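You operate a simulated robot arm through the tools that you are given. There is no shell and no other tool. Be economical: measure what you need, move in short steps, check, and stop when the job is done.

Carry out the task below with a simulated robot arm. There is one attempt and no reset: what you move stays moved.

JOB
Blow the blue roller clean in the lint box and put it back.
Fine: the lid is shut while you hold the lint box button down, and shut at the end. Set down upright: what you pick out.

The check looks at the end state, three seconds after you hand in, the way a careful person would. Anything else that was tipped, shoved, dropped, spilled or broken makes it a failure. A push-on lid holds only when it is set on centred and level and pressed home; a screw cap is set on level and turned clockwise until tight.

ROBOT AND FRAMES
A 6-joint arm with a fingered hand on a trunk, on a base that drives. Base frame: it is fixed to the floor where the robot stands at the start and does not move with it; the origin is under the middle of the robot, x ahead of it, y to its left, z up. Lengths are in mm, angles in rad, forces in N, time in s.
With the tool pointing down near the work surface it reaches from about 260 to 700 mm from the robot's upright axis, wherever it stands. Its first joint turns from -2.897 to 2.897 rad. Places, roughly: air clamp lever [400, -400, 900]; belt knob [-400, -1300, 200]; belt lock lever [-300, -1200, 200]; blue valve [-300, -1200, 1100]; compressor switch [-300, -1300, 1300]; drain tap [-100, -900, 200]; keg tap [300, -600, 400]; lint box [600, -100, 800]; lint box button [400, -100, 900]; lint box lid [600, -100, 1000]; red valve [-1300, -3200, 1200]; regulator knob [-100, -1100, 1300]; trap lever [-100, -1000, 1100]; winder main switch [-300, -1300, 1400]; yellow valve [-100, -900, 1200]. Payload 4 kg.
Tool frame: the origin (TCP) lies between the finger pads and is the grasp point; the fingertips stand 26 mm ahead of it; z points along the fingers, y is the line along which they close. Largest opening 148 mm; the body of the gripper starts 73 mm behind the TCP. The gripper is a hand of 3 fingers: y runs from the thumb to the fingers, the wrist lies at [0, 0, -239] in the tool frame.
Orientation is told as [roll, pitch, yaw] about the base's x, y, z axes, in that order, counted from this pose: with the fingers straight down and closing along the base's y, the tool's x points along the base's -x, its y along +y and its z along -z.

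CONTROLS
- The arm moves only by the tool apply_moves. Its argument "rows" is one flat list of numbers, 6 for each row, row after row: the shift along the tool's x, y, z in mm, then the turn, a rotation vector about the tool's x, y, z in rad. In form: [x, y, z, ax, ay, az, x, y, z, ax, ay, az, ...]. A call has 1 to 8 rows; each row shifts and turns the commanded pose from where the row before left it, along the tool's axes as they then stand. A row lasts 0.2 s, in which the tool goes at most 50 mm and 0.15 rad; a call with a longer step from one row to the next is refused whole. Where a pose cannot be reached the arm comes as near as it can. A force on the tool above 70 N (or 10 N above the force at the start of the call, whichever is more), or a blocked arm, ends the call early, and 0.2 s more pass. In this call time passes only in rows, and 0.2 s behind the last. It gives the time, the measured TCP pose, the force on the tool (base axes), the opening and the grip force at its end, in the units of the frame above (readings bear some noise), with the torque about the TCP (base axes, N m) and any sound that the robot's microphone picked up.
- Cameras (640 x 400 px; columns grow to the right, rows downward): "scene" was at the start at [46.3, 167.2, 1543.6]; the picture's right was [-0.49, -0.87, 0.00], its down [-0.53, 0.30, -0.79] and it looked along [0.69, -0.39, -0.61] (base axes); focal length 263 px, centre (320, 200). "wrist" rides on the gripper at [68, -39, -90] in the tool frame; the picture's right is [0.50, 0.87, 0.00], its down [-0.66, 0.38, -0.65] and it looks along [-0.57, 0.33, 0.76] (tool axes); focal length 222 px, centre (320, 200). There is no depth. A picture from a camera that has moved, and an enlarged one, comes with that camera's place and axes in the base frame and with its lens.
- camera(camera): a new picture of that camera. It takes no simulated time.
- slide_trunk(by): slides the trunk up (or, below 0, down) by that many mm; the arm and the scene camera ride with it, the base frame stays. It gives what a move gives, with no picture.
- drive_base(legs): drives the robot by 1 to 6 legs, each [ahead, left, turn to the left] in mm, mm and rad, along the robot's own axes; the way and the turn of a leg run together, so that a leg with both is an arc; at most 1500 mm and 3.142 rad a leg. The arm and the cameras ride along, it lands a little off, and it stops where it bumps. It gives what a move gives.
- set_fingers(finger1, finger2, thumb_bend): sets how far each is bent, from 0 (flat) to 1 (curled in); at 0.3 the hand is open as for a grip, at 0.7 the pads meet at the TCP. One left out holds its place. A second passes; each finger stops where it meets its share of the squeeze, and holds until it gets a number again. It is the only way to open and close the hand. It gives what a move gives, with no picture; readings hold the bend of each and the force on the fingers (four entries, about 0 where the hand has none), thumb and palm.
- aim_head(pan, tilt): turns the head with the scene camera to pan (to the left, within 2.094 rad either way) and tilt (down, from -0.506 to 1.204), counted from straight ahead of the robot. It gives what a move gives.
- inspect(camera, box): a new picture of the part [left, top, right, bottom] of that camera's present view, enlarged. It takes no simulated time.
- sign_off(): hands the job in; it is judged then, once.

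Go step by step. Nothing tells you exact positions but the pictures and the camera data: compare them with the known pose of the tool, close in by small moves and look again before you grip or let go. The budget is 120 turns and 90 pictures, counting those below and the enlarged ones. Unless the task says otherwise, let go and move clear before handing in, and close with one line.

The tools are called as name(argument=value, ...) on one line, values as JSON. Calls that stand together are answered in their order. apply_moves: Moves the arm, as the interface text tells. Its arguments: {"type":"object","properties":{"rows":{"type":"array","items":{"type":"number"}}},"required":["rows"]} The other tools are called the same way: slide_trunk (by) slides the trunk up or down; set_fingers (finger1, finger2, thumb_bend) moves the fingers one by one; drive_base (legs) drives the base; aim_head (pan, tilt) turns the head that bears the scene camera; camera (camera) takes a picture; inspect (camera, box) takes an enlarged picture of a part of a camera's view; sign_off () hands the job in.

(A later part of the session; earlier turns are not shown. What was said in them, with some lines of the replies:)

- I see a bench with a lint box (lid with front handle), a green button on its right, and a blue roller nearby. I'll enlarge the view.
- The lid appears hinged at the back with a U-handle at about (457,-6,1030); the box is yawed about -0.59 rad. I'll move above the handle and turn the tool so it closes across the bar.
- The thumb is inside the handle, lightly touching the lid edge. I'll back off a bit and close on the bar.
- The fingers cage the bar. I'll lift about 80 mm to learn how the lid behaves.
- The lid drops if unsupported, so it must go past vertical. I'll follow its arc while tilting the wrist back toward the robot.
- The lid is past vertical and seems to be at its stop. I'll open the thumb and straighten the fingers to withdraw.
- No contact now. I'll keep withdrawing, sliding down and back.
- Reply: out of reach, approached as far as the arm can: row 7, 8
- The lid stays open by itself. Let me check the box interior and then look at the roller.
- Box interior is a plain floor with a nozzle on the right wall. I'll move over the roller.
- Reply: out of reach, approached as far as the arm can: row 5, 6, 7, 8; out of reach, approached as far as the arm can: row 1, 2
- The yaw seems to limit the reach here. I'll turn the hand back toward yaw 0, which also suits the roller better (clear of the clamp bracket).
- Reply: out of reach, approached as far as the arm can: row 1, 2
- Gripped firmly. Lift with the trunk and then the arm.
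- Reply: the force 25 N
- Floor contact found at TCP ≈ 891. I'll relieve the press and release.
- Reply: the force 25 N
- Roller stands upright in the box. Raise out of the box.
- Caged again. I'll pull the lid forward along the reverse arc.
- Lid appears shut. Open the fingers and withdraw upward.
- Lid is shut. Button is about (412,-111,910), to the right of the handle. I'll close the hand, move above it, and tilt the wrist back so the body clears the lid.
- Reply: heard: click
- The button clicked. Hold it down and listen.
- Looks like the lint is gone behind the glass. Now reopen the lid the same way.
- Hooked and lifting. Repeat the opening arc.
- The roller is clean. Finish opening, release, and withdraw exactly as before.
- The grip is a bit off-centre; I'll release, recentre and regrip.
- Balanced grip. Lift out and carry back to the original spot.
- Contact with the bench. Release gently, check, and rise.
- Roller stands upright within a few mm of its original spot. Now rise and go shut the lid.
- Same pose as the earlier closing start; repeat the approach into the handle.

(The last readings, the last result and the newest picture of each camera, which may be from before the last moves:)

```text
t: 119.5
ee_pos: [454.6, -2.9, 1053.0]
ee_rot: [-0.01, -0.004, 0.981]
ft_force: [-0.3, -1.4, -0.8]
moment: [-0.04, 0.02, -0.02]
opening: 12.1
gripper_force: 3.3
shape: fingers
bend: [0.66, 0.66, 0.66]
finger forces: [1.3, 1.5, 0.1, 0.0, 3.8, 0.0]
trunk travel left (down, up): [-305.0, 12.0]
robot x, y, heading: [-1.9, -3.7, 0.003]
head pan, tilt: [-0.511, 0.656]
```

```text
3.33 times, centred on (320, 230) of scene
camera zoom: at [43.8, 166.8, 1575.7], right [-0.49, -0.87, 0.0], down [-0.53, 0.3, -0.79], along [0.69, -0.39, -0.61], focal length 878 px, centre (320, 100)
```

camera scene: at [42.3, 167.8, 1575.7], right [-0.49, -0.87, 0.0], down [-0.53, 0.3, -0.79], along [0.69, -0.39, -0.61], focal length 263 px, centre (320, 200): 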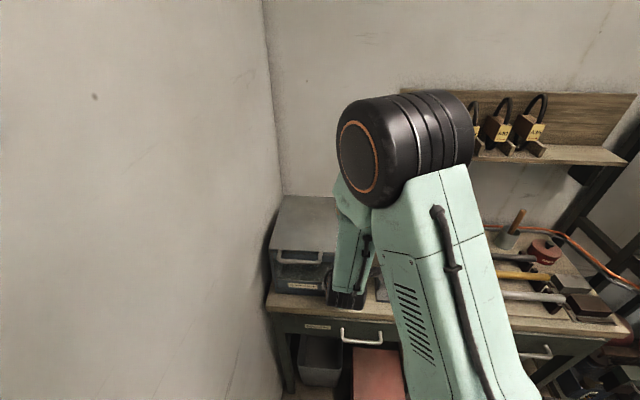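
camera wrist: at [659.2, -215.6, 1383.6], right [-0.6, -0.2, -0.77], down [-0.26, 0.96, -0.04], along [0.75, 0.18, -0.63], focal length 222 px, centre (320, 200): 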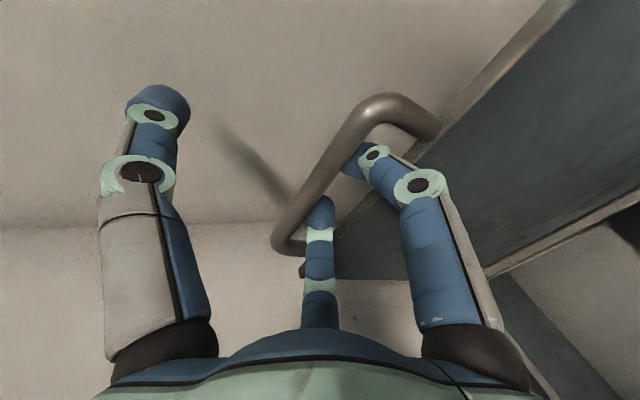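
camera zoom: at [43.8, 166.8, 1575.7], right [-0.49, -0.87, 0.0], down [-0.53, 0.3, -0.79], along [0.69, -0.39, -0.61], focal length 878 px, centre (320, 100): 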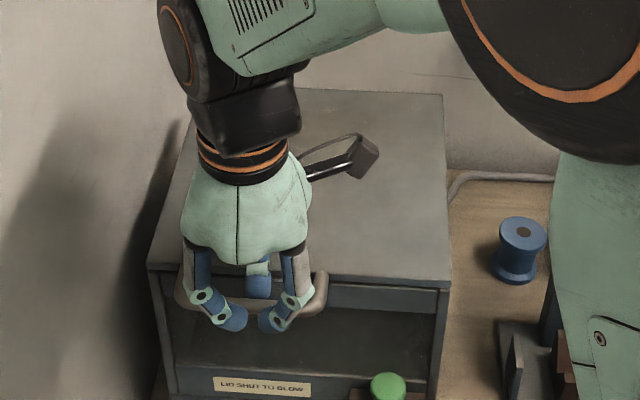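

Lid is down as before. Open, withdraw upward, and check.

set_fingers(finger1=0.45, finger2=0.45, thumb_bend=0.63)

apply_moves(rows=[0, 2, -20, 0, 0, 0, 0, 0, -30, 0, 0, 0, 0, 0, -30, 0, 0, 0, 0, 0, -30, 0, 0, 0, 0, 30, -10, 0, 0, 0, 0, 30, 0, 0, 0, 0])

camera(camera="scene")

inspect(camera="scene", box=[260, 180, 400, 310])

```text
t: 120.5
ee_pos: [454.5, -4.1, 1052.5]
ee_rot: [-0.011, -0.004, 0.978]
ft_force: [-0.1, 0.1, -0.5]
moment: [-0.03, -0.03, 0.0]
opening: 50.9
gripper_force: 0.1
shape: fingers
bend: [0.45, 0.45, 0.63]
finger forces: [0.1, 0.0, 0.0, 0.1, 0.0, 0.0]
trunk travel left (down, up): [-305.0, 12.0]
robot x, y, heading: [-1.5, 0.5, 0.005]
head pan, tilt: [-0.511, 0.656]
```

```text
t: 121.9
ee_pos: [401.3, 33.3, 1173.8]
ee_rot: [-0.012, -0.003, 0.981]
ft_force: [-0.1, -0.4, 0.1]
moment: [0.0, -0.04, 0.0]
opening: 51.6
gripper_force: 0.0
shape: fingers
bend: [0.45, 0.45, 0.63]
finger forces: [0.0, 0.0, 0.0, 0.0, 0.0, 0.0]
trunk travel left (down, up): [-305.0, 12.0]
robot x, y, heading: [-0.1, -0.6, -0.001]
head pan, tilt: [-0.511, 0.656]
```

```text
3 pictures are left
camera scene: at [42.9, 167.4, 1575.7], right [-0.49, -0.87, 0.0], down [-0.53, 0.3, -0.79], along [0.69, -0.39, -0.61], focal length 263 px, centre (320, 200)
```

scene: 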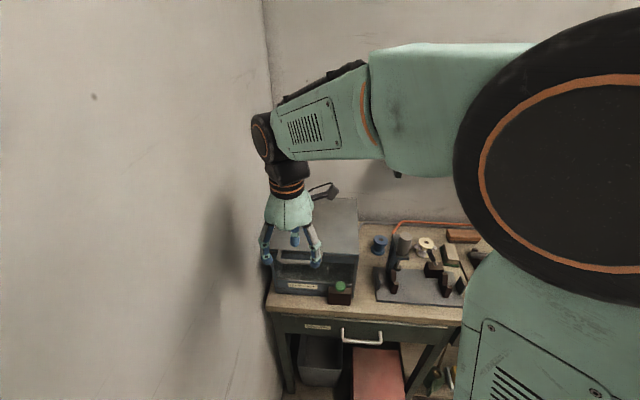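

```text
3.08 times, centred on (330, 245) of scene
camera zoom: at [42.9, 167.4, 1575.7], right [-0.49, -0.87, 0.0], down [-0.53, 0.3, -0.79], along [0.69, -0.39, -0.61], focal length 810 px, centre (289, 62)
```

zoom: 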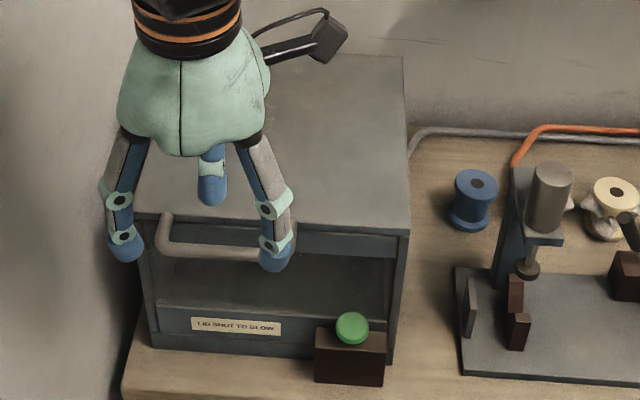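

The blue roller is clean and upright in its place, the lid is shut, and the hand is clear, so I'm handing in.

sign_off()

```text
The job is handed in.
```

The blue roller has been blown clean in the lint box and stands upright within a few millimetres of its original spot; the lid was shut while I held the button and is shut now.
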